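You operate a simulated robot arm through the tools that you are given. There is no shell and no other tool.

You are at the controls of a simulated two-armed robot. One attempt, no reset.

TASK
Balance the 220 g pink carton till it shows LEVEL, then lock the beam.
Fine: carton alone on the steel plate, brass on the green plate, dial at 20 g, beam free while weighing. Set down upright: what you pick out.

Only the result counts: the job must be done as asked and must still hold three seconds after the hand-in. Knocking over, shifting, dropping, spilling or breaking anything else fails it.

THE ROBOT
Two 7-joint arms with two-finger parallel grippers on one trunk that stands fixed in place. Base frame: the origin is at the foot of the trunk, x ahead of it, y to its left, z up; the work surface is at about z = 92. Units: cm, degrees, N and s.
The left shoulder is at [11, 16.9, 157.6], the right one opposite. With the tool pointing down near the work surface each hand reaches from about 38 to 72 cm from the base axis, measured 20 degrees to its own side. Payload 1.57 kg a hand.
The tool frame of a hand sits at the grasp point between the pads (the TCP): z along the fingers, y along the line on which they close. The tips reach 3 cm beyond it. Largest opening 8 cm; finger width 1.7, thickness 1.2; the body of the gripper, 4 by 8.2 cm, starts 8 cm behind the TCP.
Orientation is told as [roll, pitch, yaw] about the base's x, y, z axes, in that order, counted from this pose: with the fingers straight down and closing along the base's y, the tool's x points along the base's -x, its y along +y and its z along -z.

THE INTERFACE
- The arms move only by the tool apply_moves. It takes "left_deltas", "right_deltas" or both (then of equal length, played together; a hand with none holds still); each is a list of rows, each an object (a shift or turn left out is 0, a gripper value left out holds the last) with "gripper": the finger opening in cm, from 0 to 8; "translation": the shift along the tool's x, y, z in units of 40 mm (1.0 is 40 mm), a list of three; "delta_rot": the turn, a rotation vector about the tool's x, y, z in units of 5 degrees (1.0 is 5 degrees), a list of three. In form: [{"gripper": gripper, "translation": [tx, ty, tz], "delta_rot": [ax, ay, az]}, ...]. A call has 1 to 20 rows; each row shifts and turns the commanded pose from where the row before left it, along the tool's axes as they then stand. A call with a number of a shift or a turn outside -1 to 1 is refused whole. Each row takes 0.2 s and may step no farther than 5 cm and 8.6 degrees from the row before; otherwise, or with a gripper value out of range, the whole call is refused. Where a pose cannot be reached the arm comes as near as it can. A force on the tool above 40 N (or 10 N above the force at the start of the call, whichever is more), or a blocked arm, ends the call early, and 0.2 s more pass. The fingers move at their own pace (about 7.2 cm/s each) and stop on an object; they squeeze with about 31 N. The grip force told is the motor's: it shows also when the fingers shut on nothing. Time passes only in rows, and 0.2 s behind the last, so rows that do not move let the fingers close. The reply holds the time, the measured pose of the TCP, the force on the tool along the base axes, the opening and the grip force, in the units named above and with some noise, with the torque about the TCP (base axes, N m) and any sound that the robot's microphone picked up.
- Cameras (640 x 400 px; columns grow to the right, rows downward): "scene" is now at [15.39, -1.16, 175.35]; the picture's right is [-0.15, -0.99, 0.00], its down [-0.79, 0.12, -0.60] and it looks along [0.59, -0.09, -0.80] (base axes); focal length 360 px, centre (320, 200). "left" rides on the left gripper at [7.2, 0.7, -12.2] in its tool frame; the picture's right is [-0.09, 1.00, 0.00], its down [-0.84, -0.08, -0.54] and it looks along [-0.54, -0.05, 0.84] (tool axes); focal length 238 px, centre (320, 200). "right" rides on the right gripper at [7.2, -0.7, -12.2] in its tool frame; the picture's right is [0.09, 1.00, 0.00], its down [-0.84, 0.08, -0.54] and it looks along [-0.54, 0.05, 0.84] (tool axes); focal length 238 px, centre (320, 200). There is no depth. A picture from a camera that has moved, and an enlarged one, comes with that camera's place and axes in the base frame and with its lens.
- snapshot(camera): a new picture of that camera. It takes no simulated time.
- slide_trunk(by): slides the trunk up (or, below 0, down) by that many cm; the arms and the scene camera ride with it, the base frame stays. It gives what a move gives, with no picture.
- pan_tilt(pan, tilt): turns the head with the scene camera to pan (to the left, within 86 degrees either way) and tilt (down, from -29 to 69), counted from straight ahead of the robot. It gives what a move gives.
- close_up(camera, box): a new picture of the part [left, top, right, bottom] of that camera's present view, enlarged. It takes no simulated time.
- finish_job(): hands the job in; it is judged then, once.

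Nothing tells you positions but the pictures and the camera data. Unless the task says otherwise, let go and move clear before handing in.

The tools are called after "Emit:" as a command line: name --argument value ..., lists and objects as JSON in quotes. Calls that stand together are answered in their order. apply_moves: Moves the arms, as the interface text tells. Its arguments: {"type":"object","properties":{"left_deltas":{"type":"array","items":{"type":"object","properties":{"gripper":{"type":"number"},"translation":{"type":"array","items":{"type":"number"}},"delta_rot":{"type":"array","items":{"type":"number"}}}}},"right_deltas":{"type":"array","items":{"type":"object","properties":{"gripper":{"type":"number"},"translation":{"type":"array","items":{"type":"number"}},"delta_rot":{"type":"array","items":{"type":"number"}}}}}},"required":[]} The other tools are called the same way: slide_trunk (by) slides the trunk up or down; pan_tilt (pan, tilt) turns the head that bears the scene camera; snapshot (camera) takes a picture; close_up (camera, box) takes an enlarged picture of a part of a camera's view; finish_job () hands the job in.

At the start:

```text
time_s: 0.0
left_eef_pos: [64.28, 30.26, 132.49]
left_orientation: [0.0, 0.1, 0.0]
left_wrist_force: [0.3, 0.6, -1.0]
left_moment: [-0.02, 0.02, 0.0]
left_finger_gap: 8.03
left_finger_force: 0.1
right_eef_pos: [64.26, -28.99, 132.42]
right_orientation: [0.0, 0.0, 0.1]
right_wrist_force: [-0.5, 0.1, 0.1]
right_moment: [-0.03, 0.02, -0.01]
right_finger_gap: 8.02
right_finger_force: 0.0
trunk travel left (down, up): [-89.0, 0.0]
head pan, tilt: [-8.5, 53.4]
```

scene: 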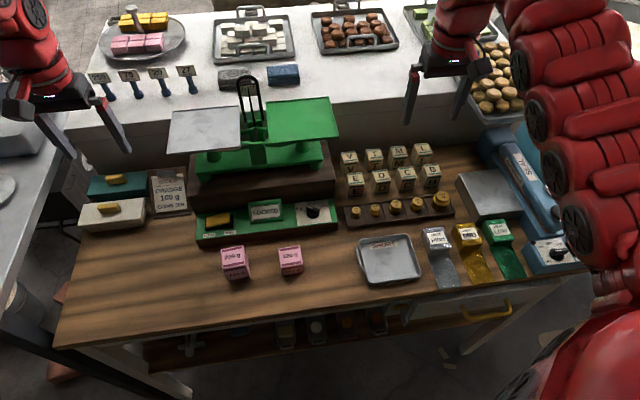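
right: 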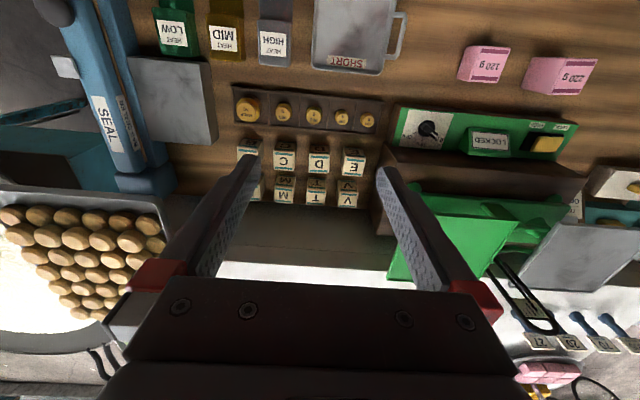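
left: 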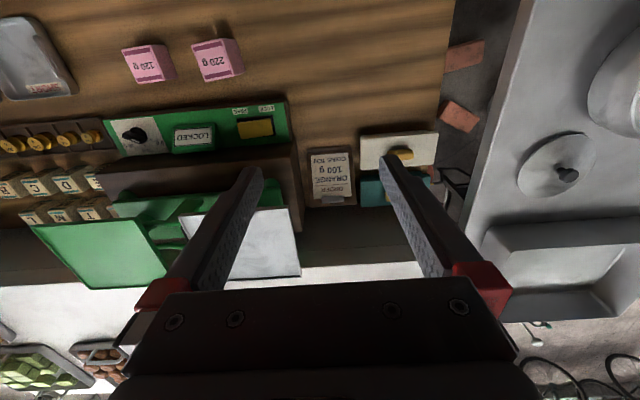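

I see a balance scale with a steel plate (left) and a green plate (right). Its control panel has a yellow switch, a LOCKED display and a dial, and nearby are brass weights in a rack and two pink cartons (220 g and 120 g). I'll take close-ups before moving anything.

Emit:
close_up --camera "scene" --box '[180, 190, 350, 290]'

Emit:
close_up --camera "scene" --box '[330, 140, 470, 230]'

Emit:
close_up --camera "scene" --box '[150, 70, 350, 200]'

Emit:
close_up --camera "right" --box '[220, 80, 400, 190]'

Emit:
close_up --camera "right" --box '[390, 30, 620, 170]'

Emit:
close_up --camera "left" --box '[100, 20, 360, 220]'

```text
3.76 times, centred on (265, 240) of scene
camera zoom: at [15.39, -1.16, 175.35], right [-0.15, -0.99, 0.0], down [-0.79, 0.12, -0.6], along [0.59, -0.09, -0.8], focal length 1354 px, centre (527, 49)
```

zoom: 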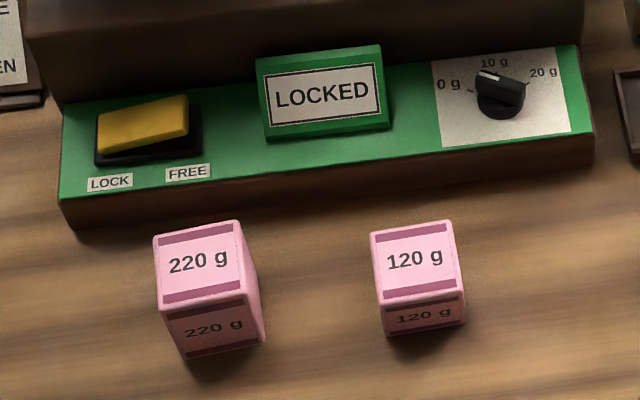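

```text
4.44 times, centred on (400, 185) of scene
camera zoom: at [15.39, -1.16, 175.35], right [-0.15, -0.99, 0.0], down [-0.79, 0.12, -0.6], along [0.59, -0.09, -0.8], focal length 1599 px, centre (-36, 267)
```

zoom: 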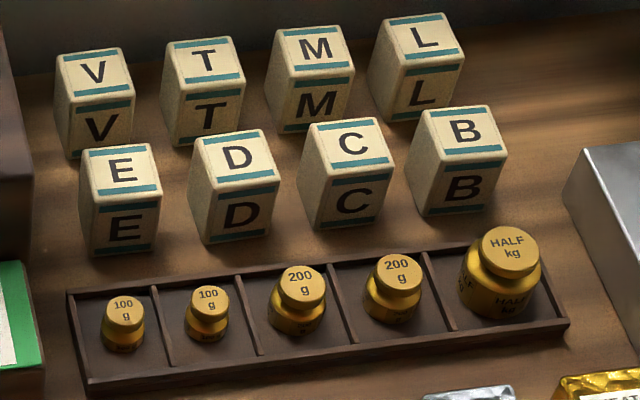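

```text
3.08 times, centred on (250, 135) of scene
camera zoom: at [15.39, -1.16, 175.35], right [-0.15, -0.99, 0.0], down [-0.79, 0.12, -0.6], along [0.59, -0.09, -0.8], focal length 1107 px, centre (535, 400)
```

zoom: 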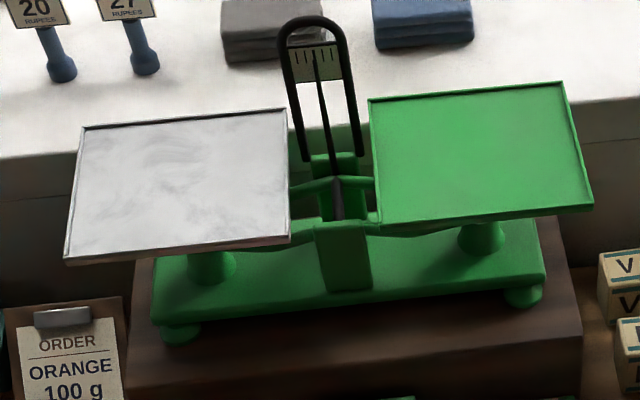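

```text
3.56 times, centred on (310, 135) of right
camera zoom: at [57.04, -29.89, 144.64], right [-0.09, 1.0, 0.0], down [0.84, 0.08, 0.54], along [0.54, 0.05, -0.84], focal length 848 px, centre (356, 431)
```

zoom: 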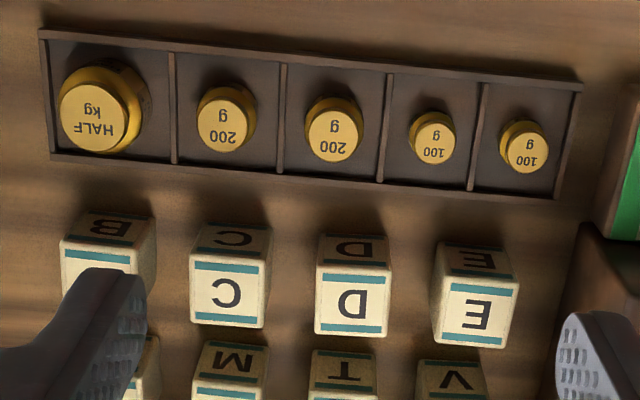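

```text
2.78 times, centred on (505, 100) of right
camera zoom: at [57.04, -29.89, 144.64], right [-0.09, 1.0, 0.0], down [0.84, 0.08, 0.54], along [0.54, 0.05, -0.84], focal length 663 px, centre (-195, 478)
```

zoom: 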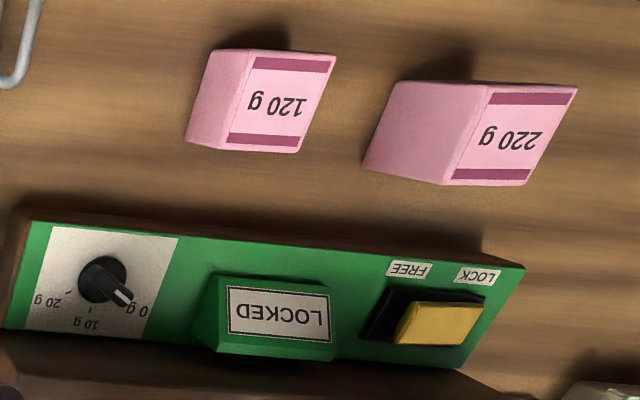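

```text
2.00 times, centred on (230, 120) of left
camera zoom: at [57.22, 30.99, 144.7], right [0.09, 1.0, 0.0], down [0.84, -0.08, 0.54], along [0.54, -0.05, -0.84], focal length 477 px, centre (500, 360)
```

zoom: 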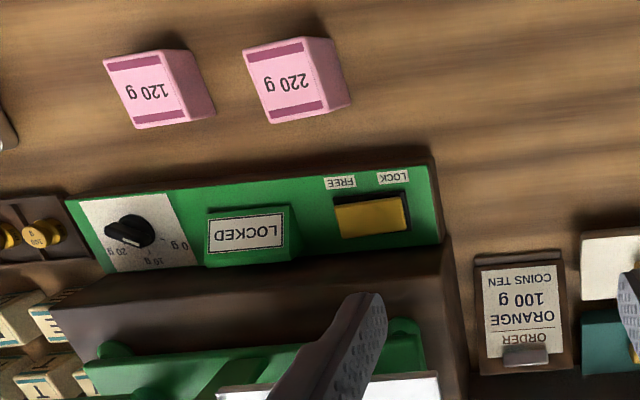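

I have rough positions now: the carton is near (57.5, 13), the 200 g brass near (68.5, -30), and the plates sit high and far at about x 80, z 117. I'll measure more closely from other views.

Emit:
close_up --camera "right" --box '[370, 170, 640, 340]'

Emit:
close_up --camera "left" --box '[20, 160, 320, 340]'

Emit:
close_up --camera "scene" --box '[280, 195, 350, 240]'

Emit:
close_up --camera "scene" --box '[195, 205, 245, 245]'

```text
2.35 times, centred on (505, 255) of right
camera zoom: at [57.04, -29.89, 144.64], right [-0.09, 1.0, 0.0], down [0.84, 0.08, 0.54], along [0.54, 0.05, -0.84], focal length 561 px, centre (-115, 71)
```

zoom: 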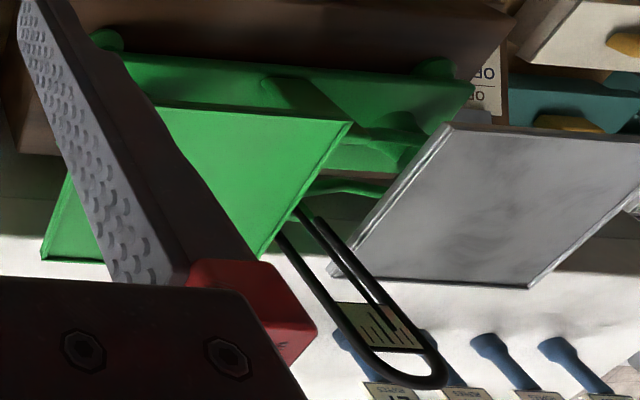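

```text
2.13 times, centred on (170, 250) of left
camera zoom: at [57.22, 30.99, 144.7], right [0.09, 1.0, 0.0], down [0.84, -0.08, 0.54], along [0.54, -0.05, -0.84], focal length 508 px, centre (640, 93)
```

zoom: 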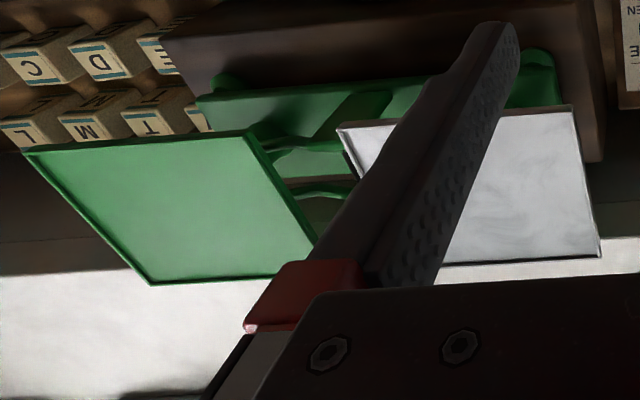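

```text
8.89 times, centred on (315, 218) of scene
camera zoom: at [15.39, -1.16, 175.35], right [-0.15, -0.99, 0.0], down [-0.79, 0.12, -0.6], along [0.59, -0.09, -0.8], focal length 3197 px, centre (364, 44)
```

zoom: 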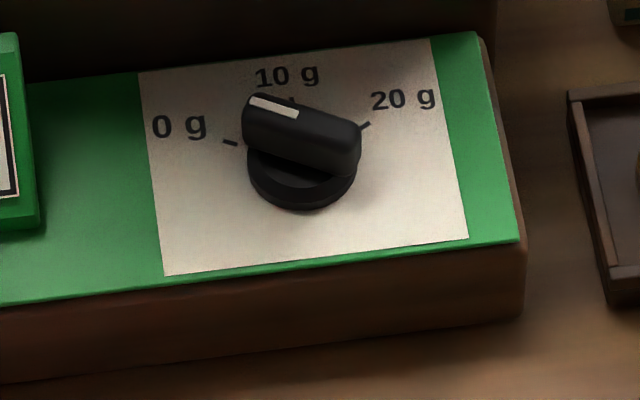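

```text
10.00 times, centred on (220, 225) of scene
camera zoom: at [15.39, -1.16, 175.35], right [-0.15, -0.99, 0.0], down [-0.79, 0.12, -0.6], along [0.59, -0.09, -0.8], focal length 3597 px, centre (1320, -50)
```

zoom: 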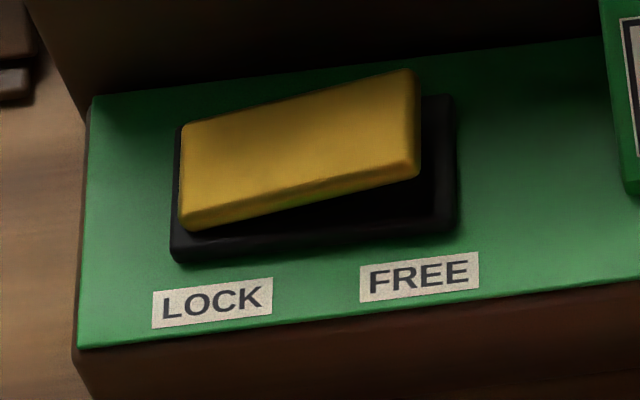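

The plates are at about z 116.5, x 76–91: green y −15 to 1.5, steel y 8 to 24.5. The rocker is near (70.5, 17.5) and the dial near (69, −7). I'll lower the trunk 15 cm so the arms can reach.

Emit:
slide_trunk --by -15

Emit:
snapshot --camera "scene"

```text
time_s: 1.8
left_eef_pos: [64.34, 30.38, 117.41]
left_orientation: [-0.1, 0.1, 0.0]
left_wrist_force: [-0.1, 0.4, 0.1]
left_moment: [0.03, -0.03, 0.04]
left_finger_gap: 8.0
left_finger_force: 0.0
right_eef_pos: [64.19, -29.13, 117.47]
right_orientation: [0.0, 0.0, 0.0]
right_wrist_force: [-0.7, 0.1, -0.9]
right_moment: [0.01, -0.01, 0.01]
right_finger_gap: 8.03
right_finger_force: 0.0
trunk travel left (down, up): [-74.0, 15.0]
head pan, tilt: [-8.5, 53.4]
```

```text
taken
camera scene: at [15.37, -1.16, 160.36], right [-0.15, -0.99, 0.0], down [-0.79, 0.12, -0.6], along [0.59, -0.09, -0.8], focal length 360 px, centre (320, 200)
```

scene: 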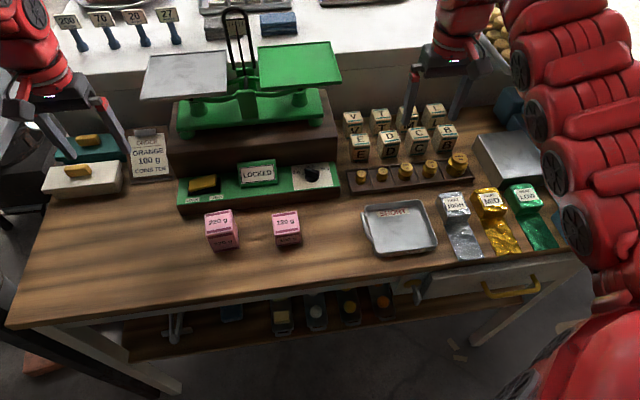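

Next I'll bring the left hand above the carton and check its alignment, and look at the brass rack from the right hand's new height.

Emit:
apply_moves --left_deltas '[{"gripper": 8, "translation": [0.335, -0.855, 0.2]}, {"translation": [0.335, -0.855, 0.2]}, {"translation": [0.335, -0.855, 0.2]}, {"translation": [0.335, -0.855, 0.2]}, {"translation": [0.335, -0.855, 0.2]}, {}]'

Emit:
snapshot --camera "left"

Emit:
close_up --camera "right" --box '[200, 40, 480, 215]'

Emit:
snapshot --camera "scene"

```text
time_s: 3.1
left_eef_pos: [62.17, 19.97, 115.94]
left_orientation: [-0.1, 0.1, 0.0]
left_wrist_force: [-0.4, 0.9, -0.7]
left_moment: [-0.02, 0.01, 0.02]
left_finger_gap: 8.01
left_finger_force: 0.2
left hand out of reach, approached as far as the arm can: row 3, 4, 5
right_eef_pos: [64.24, -29.09, 117.5]
right_orientation: [0.0, 0.0, 0.0]
right_wrist_force: [-0.4, 0.5, 1.0]
right_moment: [0.01, 0.04, 0.01]
right_finger_gap: 7.99
right_finger_force: 0.1
trunk travel left (down, up): [-74.0, 15.0]
head pan, tilt: [-8.5, 53.4]
```

```text
taken
camera left: at [54.97, 20.69, 128.17], right [0.09, 1.0, 0.0], down [0.84, -0.08, 0.54], along [0.54, -0.05, -0.84], focal length 238 px, centre (320, 200)
```

left: 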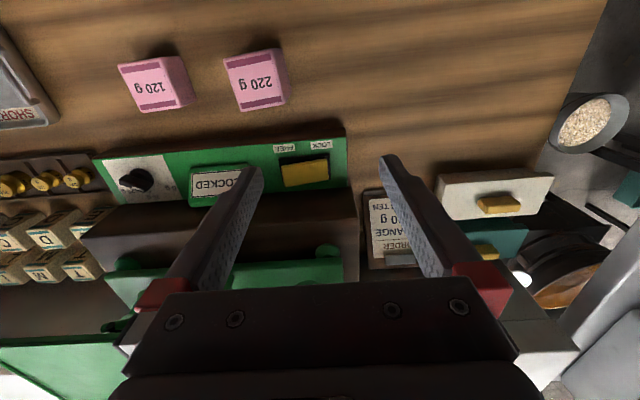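

```text
2.29 times, centred on (340, 128) of right
camera zoom: at [57.04, -29.83, 129.66], right [-0.09, 1.0, 0.0], down [0.84, 0.08, 0.54], along [0.54, 0.05, -0.84], focal length 545 px, centre (274, 366)
```

zoom: 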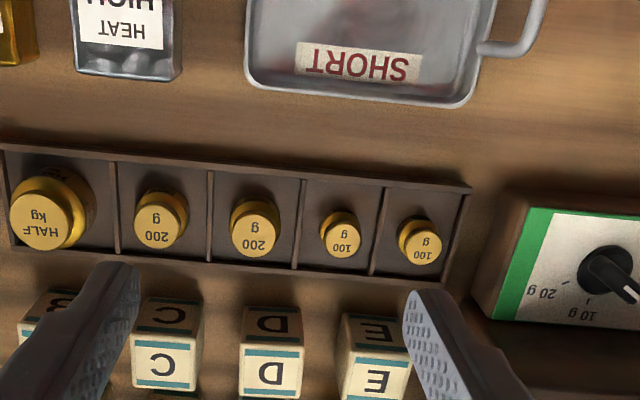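

```text
taken
camera scene: at [15.38, -1.09, 160.35], right [-0.15, -0.99, 0.0], down [-0.79, 0.12, -0.6], along [0.59, -0.09, -0.8], focal length 360 px, centre (320, 200)
```

scene: 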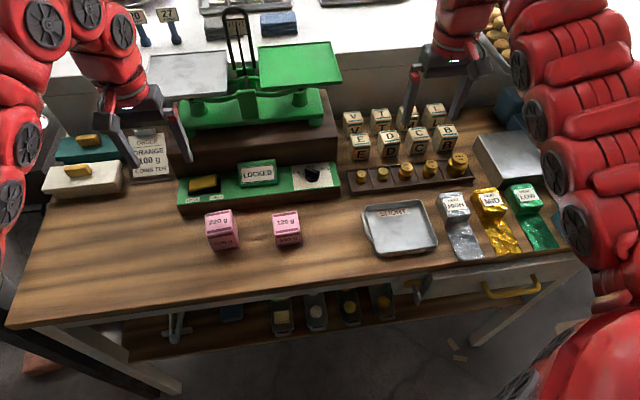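

With the trunk this low, the carton is too close to the left shoulder for the arm to reach it. I'll raise the trunk 10 cm as a compromise.

Emit:
slide_trunk --by 10

```text
time_s: 4.5
left_eef_pos: [62.08, 19.95, 125.85]
left_orientation: [-0.1, 0.2, 0.1]
left_wrist_force: [0.2, 0.2, -0.1]
left_moment: [0.0, 0.01, -0.01]
left_finger_gap: 7.99
left_finger_force: 0.0
right_eef_pos: [64.27, -29.13, 127.41]
right_orientation: [0.0, -0.1, -0.1]
right_wrist_force: [0.4, -0.1, 0.5]
right_moment: [0.01, 0.03, -0.01]
right_finger_gap: 8.0
right_finger_force: 0.0
trunk travel left (down, up): [-84.0, 5.0]
head pan, tilt: [-8.5, 53.4]
```

Emit:
apply_moves --left_deltas '[{"gripper": 8, "translation": [0, 0, 0.875]}, {"translation": [0, 0, 0.875]}, {"translation": [0, 0, 0.875]}, {"translation": [0, 0, 0.875]}, {"translation": [0.56, -0.84, 0.5]}, {"translation": [0.56, -0.84, 0.5]}, {}]'

Emit:
snapshot --camera "left"

Emit:
close_up --camera "scene" --box '[160, 150, 320, 250]'

```text
time_s: 6.1
left_eef_pos: [62.03, 19.0, 125.83]
left_orientation: [-0.2, 0.3, 0.1]
left_wrist_force: [-0.3, 0.5, -0.2]
left_moment: [-0.01, 0.01, 0.0]
left_finger_gap: 8.01
left_finger_force: 0.0
left hand out of reach, approached as far as the arm can: row 1, 2, 3, 4, 5, 6
right_eef_pos: [64.16, -29.04, 127.5]
right_orientation: [0.0, 0.0, -0.1]
right_wrist_force: [-0.1, 0.9, 0.3]
right_moment: [0.0, -0.01, 0.03]
right_finger_gap: 7.99
right_finger_force: 0.0
trunk travel left (down, up): [-84.0, 5.0]
head pan, tilt: [-8.5, 53.4]
```

```text
taken
camera left: at [54.98, 19.73, 138.11], right [0.09, 1.0, 0.0], down [0.84, -0.08, 0.54], along [0.53, -0.05, -0.84], focal length 238 px, centre (320, 200)
```

left: 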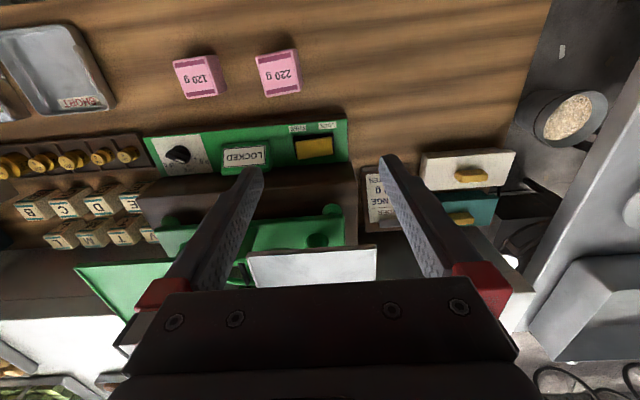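

```text
4.00 times, centred on (240, 200) of scene
camera zoom: at [15.36, -1.11, 170.36], right [-0.15, -0.99, 0.0], down [-0.79, 0.12, -0.6], along [0.59, -0.09, -0.8], focal length 1439 px, centre (640, 200)
```

zoom: 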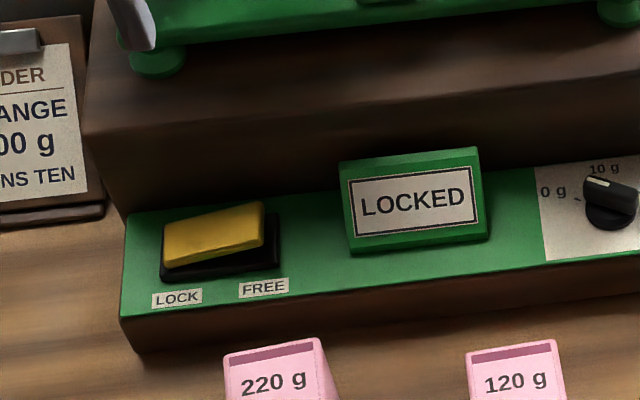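

The left arm seems stuck at a joint limit. I'll back it out forward and to the left, then check how it follows.

Emit:
apply_moves --left_deltas '[{"translation": [-0.4, 0.8, 0]}, {"translation": [-0.4, 0.8, 0]}, {"translation": [0, 0.8, 0]}, {}]'

```text
time_s: 7.1
left_eef_pos: [65.48, 28.58, 125.9]
left_orientation: [-0.1, 0.1, 0.1]
left_wrist_force: [0.0, 0.7, -0.8]
left_moment: [0.0, 0.02, 0.02]
left_finger_gap: 8.03
left_finger_force: 0.0
right_eef_pos: [64.22, -29.26, 127.46]
right_orientation: [0.0, 0.0, 0.0]
right_wrist_force: [-0.5, -0.4, -1.0]
right_moment: [-0.01, 0.03, 0.02]
right_finger_gap: 8.03
right_finger_force: 0.0
trunk travel left (down, up): [-84.0, 5.0]
head pan, tilt: [-8.5, 53.4]
```

Emit:
apply_moves --left_deltas '[{"translation": [0, 0, 0.8]}, {"translation": [0, 0, 0.8]}, {"translation": [0, 0, 0.8]}, {"translation": [0, 0, 0.8]}, {}]'

```text
time_s: 8.3
left_eef_pos: [65.11, 28.66, 113.19]
left_orientation: [-0.1, 0.0, 0.1]
left_wrist_force: [0.5, 0.2, -0.6]
left_moment: [0.02, 0.0, 0.04]
left_finger_gap: 8.02
left_finger_force: 0.1
right_eef_pos: [64.34, -29.09, 127.48]
right_orientation: [-0.1, 0.1, 0.1]
right_wrist_force: [-0.1, -0.2, 0.6]
right_moment: [0.0, -0.02, -0.01]
right_finger_gap: 8.0
right_finger_force: 0.0
trunk travel left (down, up): [-84.0, 5.0]
head pan, tilt: [-8.5, 53.4]
```

Emit:
apply_moves --left_deltas '[{"translation": [0.38, -0.77, 0.25]}, {"translation": [0.38, -0.77, 0.25]}, {"translation": [0.38, -0.77, 0.25]}, {"translation": [0.38, -0.77, 0.25]}, {"translation": [0.38, -0.77, 0.25]}, {}]'

Emit:
snapshot --camera "left"

Emit:
snapshot --camera "scene"

```text
time_s: 9.7
left_eef_pos: [63.64, 23.38, 111.32]
left_orientation: [-0.2, 0.3, -0.1]
left_wrist_force: [0.7, 0.1, 0.0]
left_moment: [-0.01, 0.0, 0.05]
left_finger_gap: 7.99
left_finger_force: 0.1
left hand out of reach, approached as far as the arm can: row 2, 3, 4, 5
right_eef_pos: [64.17, -28.95, 127.54]
right_orientation: [0.0, -0.1, -0.1]
right_wrist_force: [-0.1, 0.2, -0.2]
right_moment: [-0.02, 0.03, -0.03]
right_finger_gap: 8.0
right_finger_force: 0.1
trunk travel left (down, up): [-84.0, 5.0]
head pan, tilt: [-8.5, 53.4]
```

```text
taken
camera left: at [56.58, 24.05, 123.62], right [0.09, 1.0, 0.0], down [0.84, -0.08, 0.54], along [0.53, -0.05, -0.84], focal length 238 px, centre (320, 200)
```

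left: 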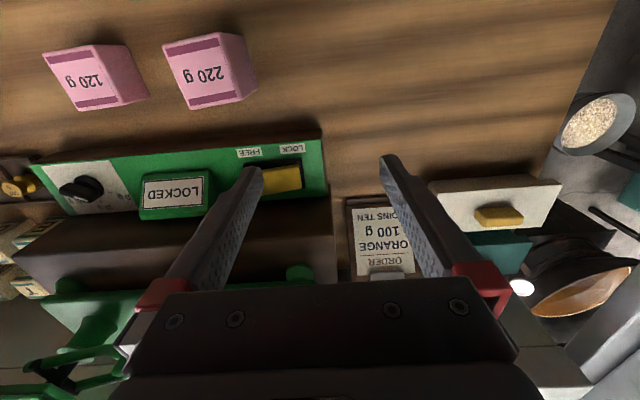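

```text
taken
camera scene: at [15.35, -1.06, 170.36], right [-0.15, -0.99, 0.0], down [-0.79, 0.12, -0.6], along [0.59, -0.09, -0.8], focal length 360 px, centre (320, 200)
```

scene: 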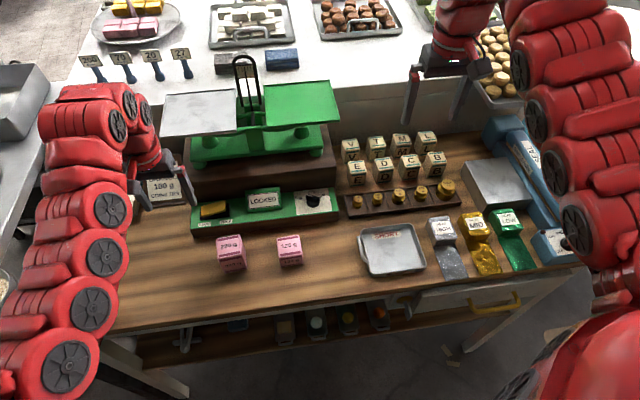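

The hand stalls near y 23. I'll test whether yawing it with the arm's inward swing relieves the joint limit.

Emit:
apply_moves --left_deltas '[{"translation": [0, 0, 0], "delta_rot": [0, 0, 1]}, {"translation": [0, 0, 0], "delta_rot": [0, 0, 1]}, {"translation": [0, 0, 0], "delta_rot": [0, 0, 1]}, {"translation": [0.38, -0.5, 0.0]}, {"translation": [0.38, -0.5, 0.0]}, {}]'

```text
time_s: 11.1
left_eef_pos: [63.63, 23.08, 111.22]
left_orientation: [-0.1, 0.3, -15.0]
left_wrist_force: [-0.3, -0.5, 0.6]
left_moment: [0.02, -0.02, -0.01]
left_finger_gap: 7.98
left_finger_force: 0.1
left hand out of reach, approached as far as the arm can: row 4, 5
right_eef_pos: [64.14, -29.06, 127.44]
right_orientation: [0.1, 0.0, 0.0]
right_wrist_force: [0.8, -0.3, 0.1]
right_moment: [0.03, -0.01, 0.0]
right_finger_gap: 8.01
right_finger_force: 0.1
trunk travel left (down, up): [-84.0, 5.0]
head pan, tilt: [-8.5, 53.4]
```

Emit:
apply_moves --left_deltas '[{"delta_rot": [0, 0, -1]}, {"delta_rot": [0, 0, -1]}, {"delta_rot": [0, 0, -1]}, {"translation": [0, 0, 0.7]}, {"translation": [0, 0, 0.7]}, {"translation": [0, -0.8, 0.0]}, {"translation": [0, -0.8, 0.0]}, {}]'

```text
time_s: 12.9
left_eef_pos: [63.67, 16.84, 105.42]
left_orientation: [-0.1, 0.0, 0.2]
left_wrist_force: [0.8, 0.2, -0.1]
left_moment: [-0.05, 0.01, 0.03]
left_finger_gap: 8.02
left_finger_force: 0.2
left hand out of reach, approached as far as the arm can: row 1
right_eef_pos: [64.19, -29.01, 127.5]
right_orientation: [0.0, 0.0, 0.0]
right_wrist_force: [0.0, 0.3, 0.0]
right_moment: [-0.05, 0.02, 0.0]
right_finger_gap: 7.99
right_finger_force: 0.1
trunk travel left (down, up): [-84.0, 5.0]
head pan, tilt: [-8.5, 53.4]
```

Emit:
apply_moves --left_deltas '[{"translation": [0, -0.9, 0.2]}, {"translation": [0.3, 0, 0.0]}, {"translation": [0.3, 0, 0.0]}, {"translation": [0.3, 0, 0.0]}, {"translation": [0.3, 0, 0.0]}, {"translation": [0.3, 0, 0.0]}, {}]'

Emit:
snapshot --camera "left"

Emit:
snapshot --camera "scene"

```text
time_s: 14.5
left_eef_pos: [58.27, 13.02, 103.45]
left_orientation: [0.0, 0.0, 0.1]
left_wrist_force: [0.4, 0.4, -0.7]
left_moment: [-0.01, 0.0, 0.02]
left_finger_gap: 8.01
left_finger_force: 0.0
left hand out of reach, approached as far as the arm can: row 4, 5, 6
right_eef_pos: [64.27, -29.09, 127.37]
right_orientation: [-0.1, 0.1, -0.1]
right_wrist_force: [-0.2, 0.7, 0.0]
right_moment: [-0.02, -0.03, -0.03]
right_finger_gap: 7.98
right_finger_force: 0.1
trunk travel left (down, up): [-84.0, 5.0]
head pan, tilt: [-8.5, 53.4]
```

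```text
taken
camera left: at [51.28, 13.73, 115.7], right [0.09, 1.0, 0.0], down [0.84, -0.08, 0.54], along [0.54, -0.05, -0.84], focal length 238 px, centre (320, 200)
```

left: 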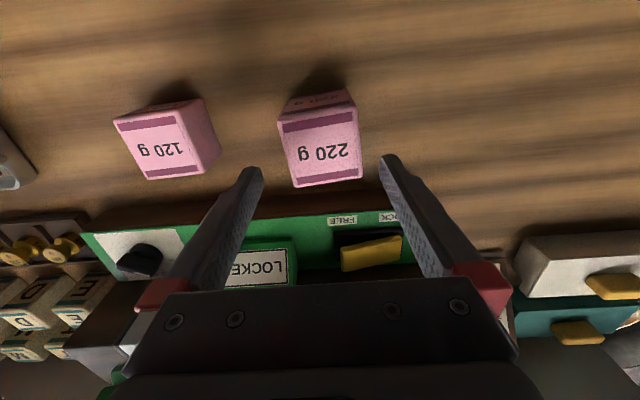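

```text
taken
camera scene: at [15.42, -1.14, 170.35], right [-0.15, -0.99, 0.0], down [-0.79, 0.12, -0.6], along [0.59, -0.09, -0.8], focal length 360 px, centre (320, 200)
```

scene: 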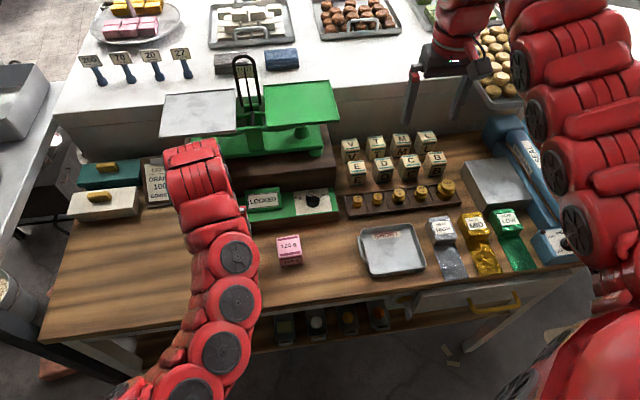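

The carton's top centre measures (57.6, 13.4), yaw about +4.5°, and the fingers straddle it. I'll match the yaw, centre the hand and go down to grasp height.

Emit:
apply_moves --left_deltas '[{"translation": [0, 0.1, 0], "delta_rot": [0, 0, -0.9]}, {"translation": [0, 0, 0.4]}, {"translation": [0.05, 0, 0.4]}, {"translation": [0.05, 0, 0.4]}, {"translation": [0.05, 0, 0.4]}, {}]'

Emit:
snapshot --camera "left"

```text
time_s: 15.9
left_eef_pos: [57.73, 13.38, 97.1]
left_orientation: [-0.1, 0.1, 4.5]
left_wrist_force: [-0.2, 0.3, 0.8]
left_moment: [-0.02, -0.01, -0.02]
left_finger_gap: 7.99
left_finger_force: 0.1
right_eef_pos: [64.17, -29.23, 127.53]
right_orientation: [0.0, 0.0, -0.1]
right_wrist_force: [-1.8, -0.5, -0.5]
right_moment: [-0.02, -0.02, -0.03]
right_finger_gap: 7.98
right_finger_force: 0.1
trunk travel left (down, up): [-84.0, 5.0]
head pan, tilt: [-8.5, 53.4]
```

```text
taken
camera left: at [50.68, 13.51, 109.29], right [0.01, 1.0, 0.0], down [0.84, -0.01, 0.54], along [0.54, -0.01, -0.84], focal length 238 px, centre (320, 200)
```

left: 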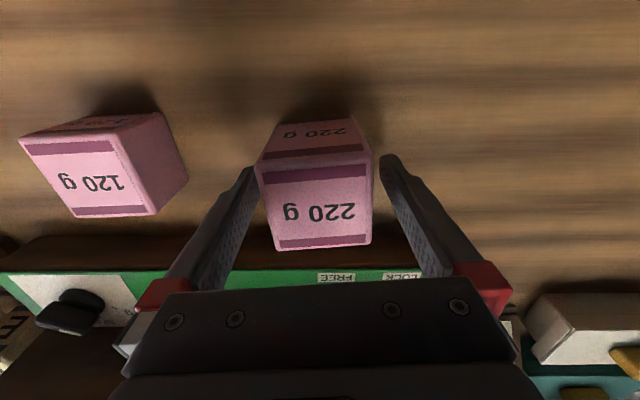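

Emit:
apply_moves --left_deltas '[{"gripper": 4.4}, {}, {}, {}]'

```text
time_s: 16.9
left_eef_pos: [57.84, 13.4, 97.11]
left_orientation: [-0.2, 0.0, 4.5]
left_wrist_force: [0.8, 0.6, 0.5]
left_moment: [0.04, 0.0, 0.01]
left_finger_gap: 5.47
left_finger_force: 31.4
right_eef_pos: [64.26, -29.16, 127.48]
right_orientation: [0.0, 0.0, 0.0]
right_wrist_force: [0.5, 0.1, 0.0]
right_moment: [0.03, 0.01, 0.01]
right_finger_gap: 8.01
right_finger_force: 0.0
trunk travel left (down, up): [-84.0, 5.0]
head pan, tilt: [-8.5, 53.4]
```

The carton is gripped at 5.47 cm. I'll lift it, square the yaw and move up and forward.

Emit:
apply_moves --left_deltas '[{"translation": [0, 0, -0.3]}, {"translation": [0, 0, -0.5]}, {"translation": [0, 0, -0.3], "delta_rot": [0, 0, 0.9]}, {"translation": [-0.4, 0.15, -0.3]}, {"translation": [-0.5, 0.15, -0.3]}, {"translation": [-0.6, 0.15, -0.4]}, {}]'

Emit:
snapshot --camera "left"

Emit:
snapshot --camera "scene"

```text
time_s: 18.5
left_eef_pos: [63.65, 15.44, 105.32]
left_orientation: [-0.1, 0.3, 0.0]
left_wrist_force: [-1.0, 0.1, -1.7]
left_moment: [0.02, -0.06, -0.02]
left_finger_gap: 5.48
left_finger_force: 30.5
right_eef_pos: [64.34, -29.1, 127.42]
right_orientation: [0.0, 0.0, 0.0]
right_wrist_force: [0.4, -0.1, -0.4]
right_moment: [0.0, 0.0, 0.01]
right_finger_gap: 8.0
right_finger_force: 0.0
trunk travel left (down, up): [-84.0, 5.0]
head pan, tilt: [-8.5, 53.4]
```

```text
taken
camera left: at [56.61, 16.1, 117.61], right [0.09, 1.0, 0.0], down [0.84, -0.08, 0.54], along [0.54, -0.05, -0.84], focal length 238 px, centre (320, 200)
```

left: 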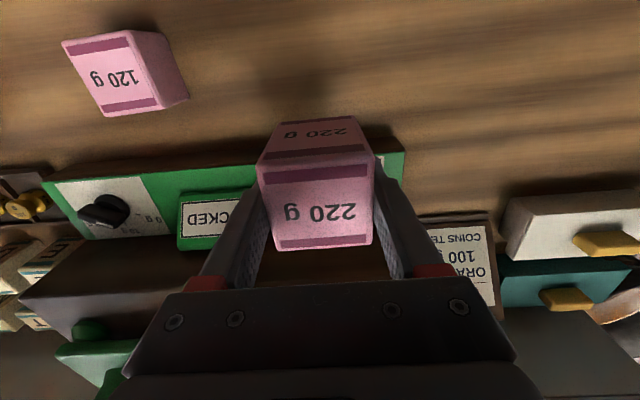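

```text
taken
camera scene: at [15.39, -1.18, 170.35], right [-0.15, -0.99, 0.0], down [-0.79, 0.12, -0.6], along [0.59, -0.09, -0.8], focal length 360 px, centre (320, 200)
```

scene: 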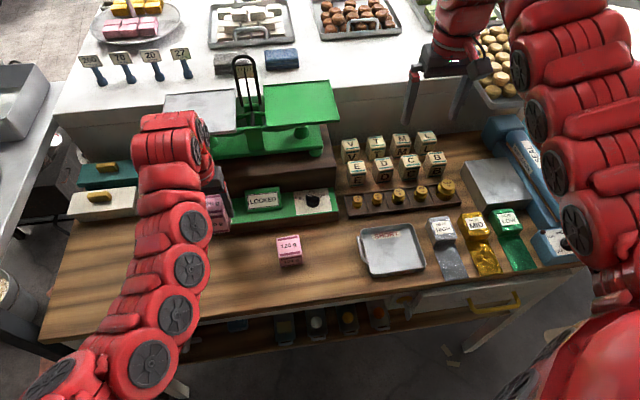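

Emit:
apply_moves --left_deltas '[{"translation": [-0.15, 0, -0.8]}, {"translation": [-0.15, 0, -0.8]}, {"translation": [-0.15, 0, -0.8]}, {"translation": [-0.1, 0, -0.8]}, {"translation": [-0.1, 0, -0.8]}, {"translation": [0, 0, -0.75]}, {}]'

Emit:
snapshot --camera "left"

Emit:
snapshot --camera "scene"

```text
time_s: 20.1
left_eef_pos: [66.46, 15.64, 124.49]
left_orientation: [-0.1, 0.2, 0.0]
left_wrist_force: [0.1, -0.6, -1.9]
left_moment: [0.0, -0.01, -0.02]
left_finger_gap: 5.46
left_finger_force: 30.4
right_eef_pos: [64.39, -29.24, 127.44]
right_orientation: [0.0, -0.1, 0.1]
right_wrist_force: [-0.1, -0.3, -0.1]
right_moment: [0.02, 0.0, 0.0]
right_finger_gap: 8.01
right_finger_force: 0.0
trunk travel left (down, up): [-84.0, 5.0]
head pan, tilt: [-8.5, 53.4]
```

```text
taken
camera left: at [59.3, 16.28, 136.92], right [0.09, 1.0, 0.0], down [0.84, -0.08, 0.54], along [0.54, -0.05, -0.84], focal length 238 px, centre (320, 200)
```

left: 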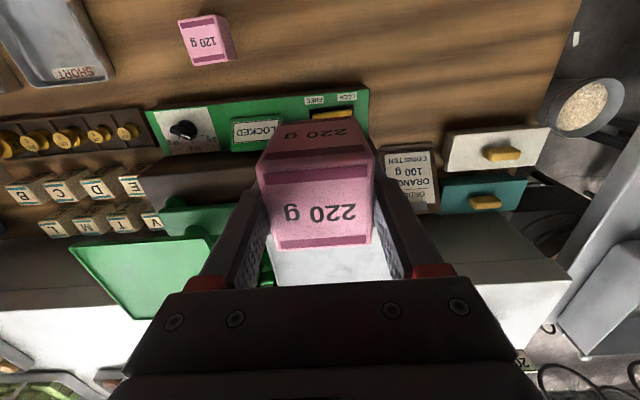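

```text
taken
camera scene: at [15.44, -1.12, 170.34], right [-0.15, -0.99, 0.0], down [-0.79, 0.12, -0.6], along [0.59, -0.09, -0.8], focal length 360 px, centre (320, 200)
```

scene: 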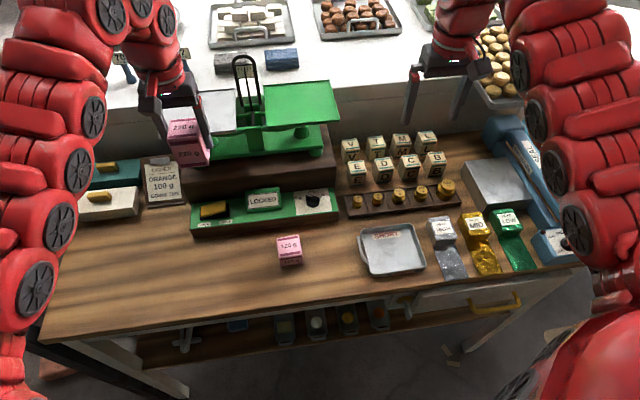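

Emit:
apply_moves --left_deltas '[{"translation": [-0.7, 0.03, -0.1]}, {"translation": [-0.7, 0.03, 0]}, {"translation": [-0.7, 0.02, 0]}, {"translation": [-0.7, 0.02, 0]}, {"translation": [-0.7, 0, 0]}, {}]'

Emit:
snapshot --camera "scene"

Emit:
snapshot --camera "left"

Emit:
snapshot --camera "right"

```text
time_s: 21.5
left_eef_pos: [72.03, 15.66, 124.76]
left_orientation: [-0.1, 0.1, -0.1]
left_wrist_force: [0.5, -0.3, -1.4]
left_moment: [-0.01, 0.0, 0.01]
left_finger_gap: 5.45
left_finger_force: 30.6
left hand out of reach, approached as far as the arm can: row 3, 4, 5
right_eef_pos: [64.15, -29.13, 127.38]
right_orientation: [0.0, 0.0, 0.0]
right_wrist_force: [0.1, 0.4, -1.0]
right_moment: [-0.02, -0.03, -0.03]
right_finger_gap: 8.0
right_finger_force: 0.1
trunk travel left (down, up): [-84.0, 5.0]
head pan, tilt: [-8.5, 53.4]
```

```text
taken
camera scene: at [15.37, -1.11, 170.35], right [-0.15, -0.99, 0.0], down [-0.79, 0.12, -0.6], along [0.59, -0.09, -0.8], focal length 360 px, centre (320, 200)
```

scene: 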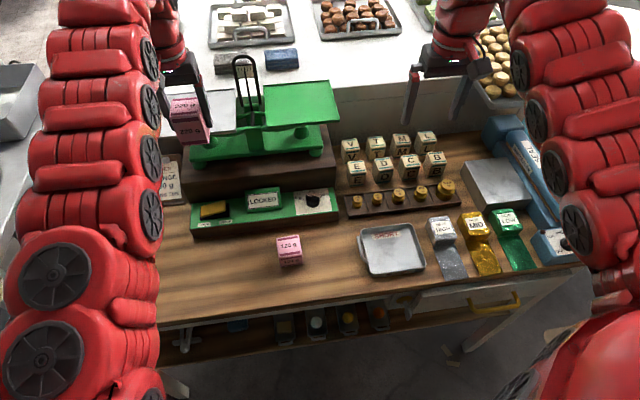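

```text
taken
camera left: at [64.94, 16.37, 137.08], right [0.09, 1.0, 0.0], down [0.84, -0.08, 0.54], along [0.54, -0.05, -0.84], focal length 238 px, centre (320, 200)
```

left: 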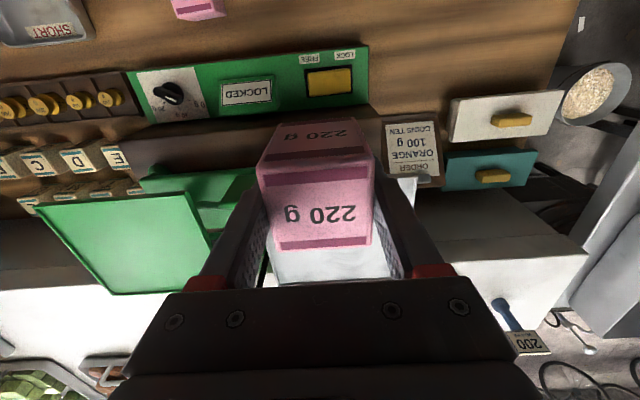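

```text
taken
camera right: at [57.02, -29.87, 139.66], right [-0.09, 1.0, 0.0], down [0.84, 0.08, 0.54], along [0.54, 0.05, -0.84], focal length 238 px, centre (320, 200)
```

right: 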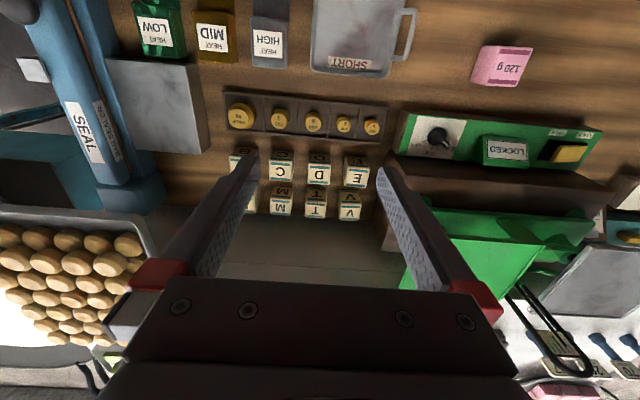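

The arm tops out near x 72 with the tool vertical, but the plate starts at x 76. I'll set the carton back on the table and regrip it with the tool pitched about 20° forward, which adds reach and keeps the carton upright.

Emit:
apply_moves --left_deltas '[{"translation": [0.7, 0, 0]}, {"translation": [0.7, 0, 0.1]}, {"translation": [0.0, 0, 0.8]}, {"translation": [0.1, 0, 0.8]}, {"translation": [0.1, 0, 0.8]}, {"translation": [0.15, 0, 0.8]}, {"translation": [0.15, 0, 0.8]}, {"translation": [0.15, 0, 0.8]}, {"translation": [0.3, 0, 0.5]}, {"translation": [0.2, 0, 0.3]}, {}]'

Emit:
snapshot --camera "left"

```text
time_s: 23.9
left_eef_pos: [61.89, 15.5, 102.11]
left_orientation: [0.0, 0.1, 0.1]
left_wrist_force: [0.3, 0.1, -2.8]
left_moment: [-0.01, 0.04, -0.02]
left_finger_gap: 5.5
left_finger_force: 31.4
right_eef_pos: [64.28, -29.13, 127.53]
right_orientation: [0.1, 0.0, 0.0]
right_wrist_force: [-0.1, 0.7, -0.6]
right_moment: [0.0, -0.01, -0.02]
right_finger_gap: 7.99
right_finger_force: 0.1
trunk travel left (down, up): [-84.0, 5.0]
head pan, tilt: [-8.5, 53.4]
```

```text
taken
camera left: at [54.83, 16.3, 114.4], right [0.09, 1.0, 0.0], down [0.84, -0.08, 0.54], along [0.54, -0.05, -0.84], focal length 238 px, centre (320, 200)
```

left: 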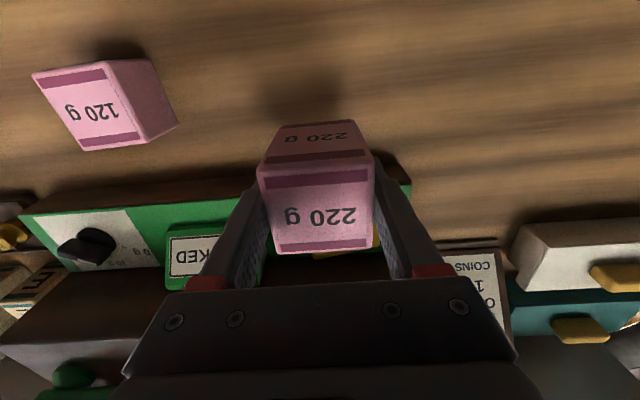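

Emit:
apply_moves --left_deltas '[{"translation": [0.1, 0, 0.4]}, {"translation": [0, 0, 0.4]}, {"translation": [0, 0, 0.3]}, {"translation": [0, 0, 0.12]}, {}]'

```text
time_s: 25.1
left_eef_pos: [61.48, 15.62, 97.27]
left_orientation: [0.0, 0.1, 0.1]
left_wrist_force: [-0.4, -0.4, -2.6]
left_moment: [-0.04, 0.04, -0.01]
left_finger_gap: 5.45
left_finger_force: 31.3
right_eef_pos: [64.27, -29.05, 127.57]
right_orientation: [0.0, 0.1, 0.0]
right_wrist_force: [0.0, -0.5, -0.2]
right_moment: [0.01, -0.03, -0.02]
right_finger_gap: 7.99
right_finger_force: 0.0
trunk travel left (down, up): [-84.0, 5.0]
head pan, tilt: [-8.5, 53.4]
```

Emit:
apply_moves --left_deltas '[{"translation": [0, 0, 0.04]}, {}]'

```text
time_s: 25.7
left_eef_pos: [61.34, 15.55, 97.16]
left_orientation: [0.0, 0.1, 0.0]
left_wrist_force: [0.5, -0.2, -2.9]
left_moment: [-0.02, -0.01, 0.0]
left_finger_gap: 5.46
left_finger_force: 31.0
right_eef_pos: [64.28, -29.06, 127.47]
right_orientation: [0.0, -0.1, -0.1]
right_wrist_force: [0.1, 0.2, 0.2]
right_moment: [0.04, -0.01, 0.02]
right_finger_gap: 8.03
right_finger_force: 0.1
trunk travel left (down, up): [-84.0, 5.0]
head pan, tilt: [-8.5, 53.4]
```

Emit:
apply_moves --left_deltas '[{"translation": [0, 0, 0.03]}, {}]'

```text
time_s: 26.3
left_eef_pos: [61.39, 15.57, 97.11]
left_orientation: [-0.1, 0.1, 0.0]
left_wrist_force: [-0.1, 0.1, -1.9]
left_moment: [0.03, 0.04, 0.01]
left_finger_gap: 5.46
left_finger_force: 30.8
right_eef_pos: [64.32, -29.04, 127.58]
right_orientation: [0.0, 0.0, 0.0]
right_wrist_force: [0.3, 0.9, -0.6]
right_moment: [0.0, -0.02, 0.01]
right_finger_gap: 8.01
right_finger_force: 0.0
trunk travel left (down, up): [-84.0, 5.0]
head pan, tilt: [-8.5, 53.4]
```

Emit:
apply_moves --left_deltas '[{"translation": [0, 0, 0.02]}, {"gripper": 8}, {}, {}, {"delta_rot": [0, -1, 0]}, {"delta_rot": [0, -1, 0]}, {"delta_rot": [0, -1, 0]}, {"delta_rot": [0, -1, 0]}, {}]'

Emit:
snapshot --camera "left"

Emit:
snapshot --camera "scene"

```text
time_s: 28.3
left_eef_pos: [61.42, 15.46, 96.92]
left_orientation: [-0.1, -19.8, 0.0]
left_wrist_force: [0.5, -0.8, 0.5]
left_moment: [0.02, 0.0, 0.01]
left_finger_gap: 7.99
left_finger_force: 0.2
right_eef_pos: [64.2, -29.05, 127.52]
right_orientation: [0.0, 0.0, -0.1]
right_wrist_force: [-0.7, -0.5, -1.4]
right_moment: [-0.03, 0.0, -0.01]
right_finger_gap: 8.02
right_finger_force: 0.0
trunk travel left (down, up): [-84.0, 5.0]
head pan, tilt: [-8.5, 53.4]
```

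```text
taken
camera left: at [50.62, 16.18, 105.92], right [0.09, 1.0, 0.03], down [0.6, -0.08, 0.79], along [0.79, -0.05, -0.61], focal length 238 px, centre (320, 200)
```

left: 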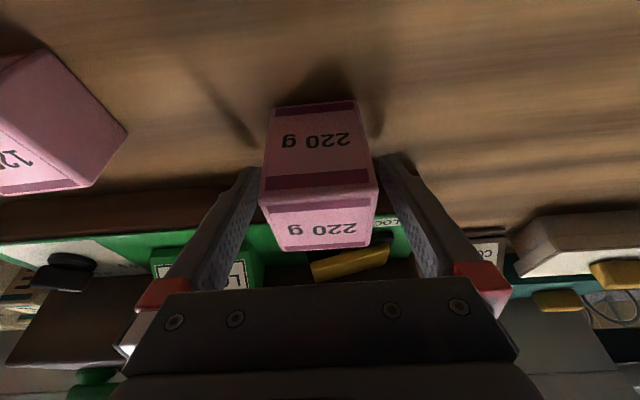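

```text
taken
camera scene: at [15.42, -1.14, 170.35], right [-0.15, -0.99, 0.0], down [-0.79, 0.12, -0.6], along [0.59, -0.09, -0.8], focal length 360 px, centre (320, 200)
```

scene: 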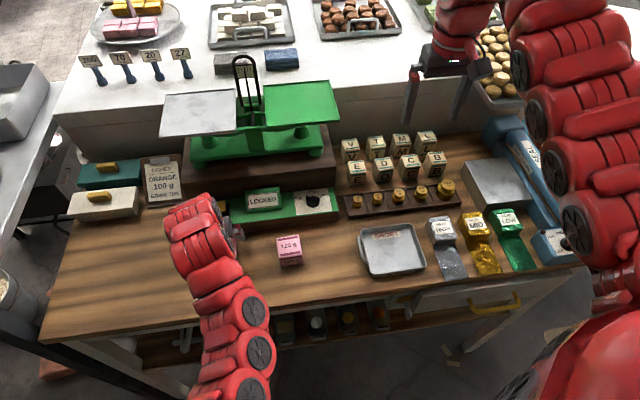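

Emit:
apply_moves --left_deltas '[{"gripper": 4.4}, {}, {}, {}, {"translation": [-0.1, 0, -0.28]}, {"translation": [-0.242, 0, -0.66]}, {}]'

Emit:
snapshot --camera "left"

```text
time_s: 29.9
left_eef_pos: [61.46, 15.38, 100.73]
left_orientation: [-0.2, -19.9, -0.1]
left_wrist_force: [0.0, 0.4, -2.6]
left_moment: [0.04, 0.0, 0.0]
left_finger_gap: 5.46
left_finger_force: 30.8
right_eef_pos: [64.22, -29.02, 127.42]
right_orientation: [0.1, 0.0, 0.0]
right_wrist_force: [-0.4, 0.8, 0.1]
right_moment: [-0.03, -0.01, 0.01]
right_finger_gap: 8.01
right_finger_force: 0.1
trunk travel left (down, up): [-84.0, 5.0]
head pan, tilt: [-8.5, 53.4]
```

```text
taken
camera left: at [50.59, 16.1, 109.76], right [0.09, 1.0, 0.03], down [0.6, -0.08, 0.79], along [0.79, -0.05, -0.61], focal length 238 px, centre (320, 200)
```

left: 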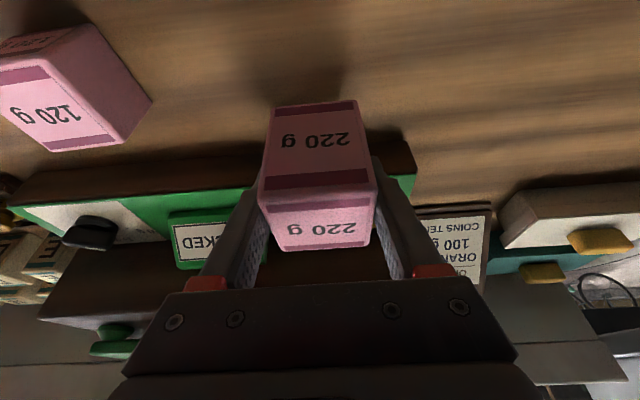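

Emit:
apply_moves --left_deltas '[{"translation": [-0.605, 0, -0.71]}, {"translation": [-0.605, 0, -0.71]}, {"translation": [-0.577, 0, -0.855]}, {"translation": [-0.577, 0, -0.855]}, {"translation": [-0.468, 0, -0.92]}, {"translation": [-0.468, 0.1, -0.92]}, {}]'

Emit:
snapshot --camera "left"

Emit:
snapshot --camera "scene"

```text
time_s: 31.5
left_eef_pos: [67.09, 15.59, 117.98]
left_orientation: [0.0, -20.0, 0.2]
left_wrist_force: [0.5, 0.2, -2.4]
left_moment: [0.03, 0.02, -0.02]
left_finger_gap: 5.44
left_finger_force: 31.2
left hand out of reach, approached as far as the arm can: row 5, 6
right_eef_pos: [64.29, -29.07, 127.45]
right_orientation: [0.0, -0.1, 0.0]
right_wrist_force: [0.1, -0.1, -0.6]
right_moment: [0.01, -0.03, 0.02]
right_finger_gap: 8.0
right_finger_force: 0.0
trunk travel left (down, up): [-84.0, 5.0]
head pan, tilt: [-8.5, 53.4]
```

```text
taken
camera left: at [56.31, 16.32, 126.84], right [0.09, 1.0, 0.03], down [0.6, -0.08, 0.8], along [0.8, -0.05, -0.6], focal length 238 px, centre (320, 200)
```

left: 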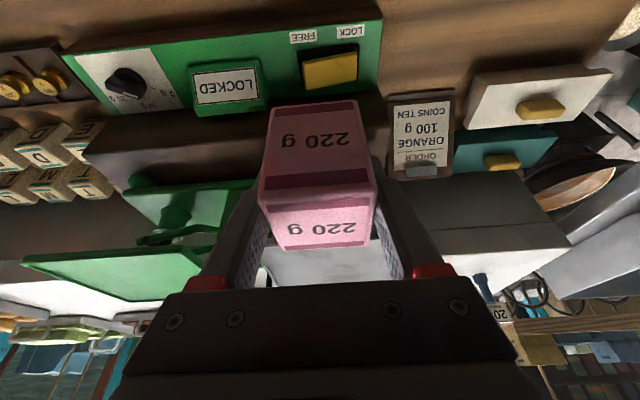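

```text
taken
camera scene: at [15.39, -1.14, 170.35], right [-0.15, -0.99, 0.0], down [-0.79, 0.12, -0.6], along [0.59, -0.09, -0.8], focal length 360 px, centre (320, 200)
```

scene: 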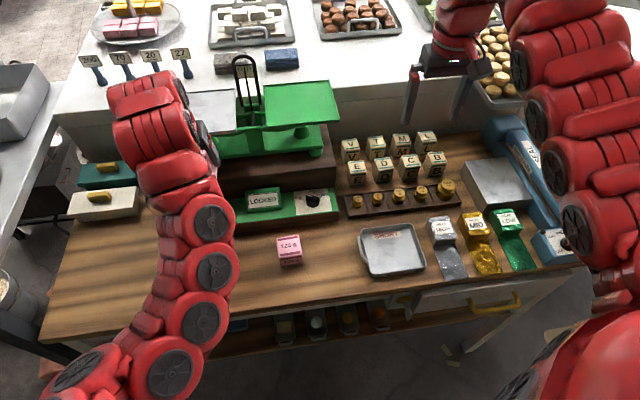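

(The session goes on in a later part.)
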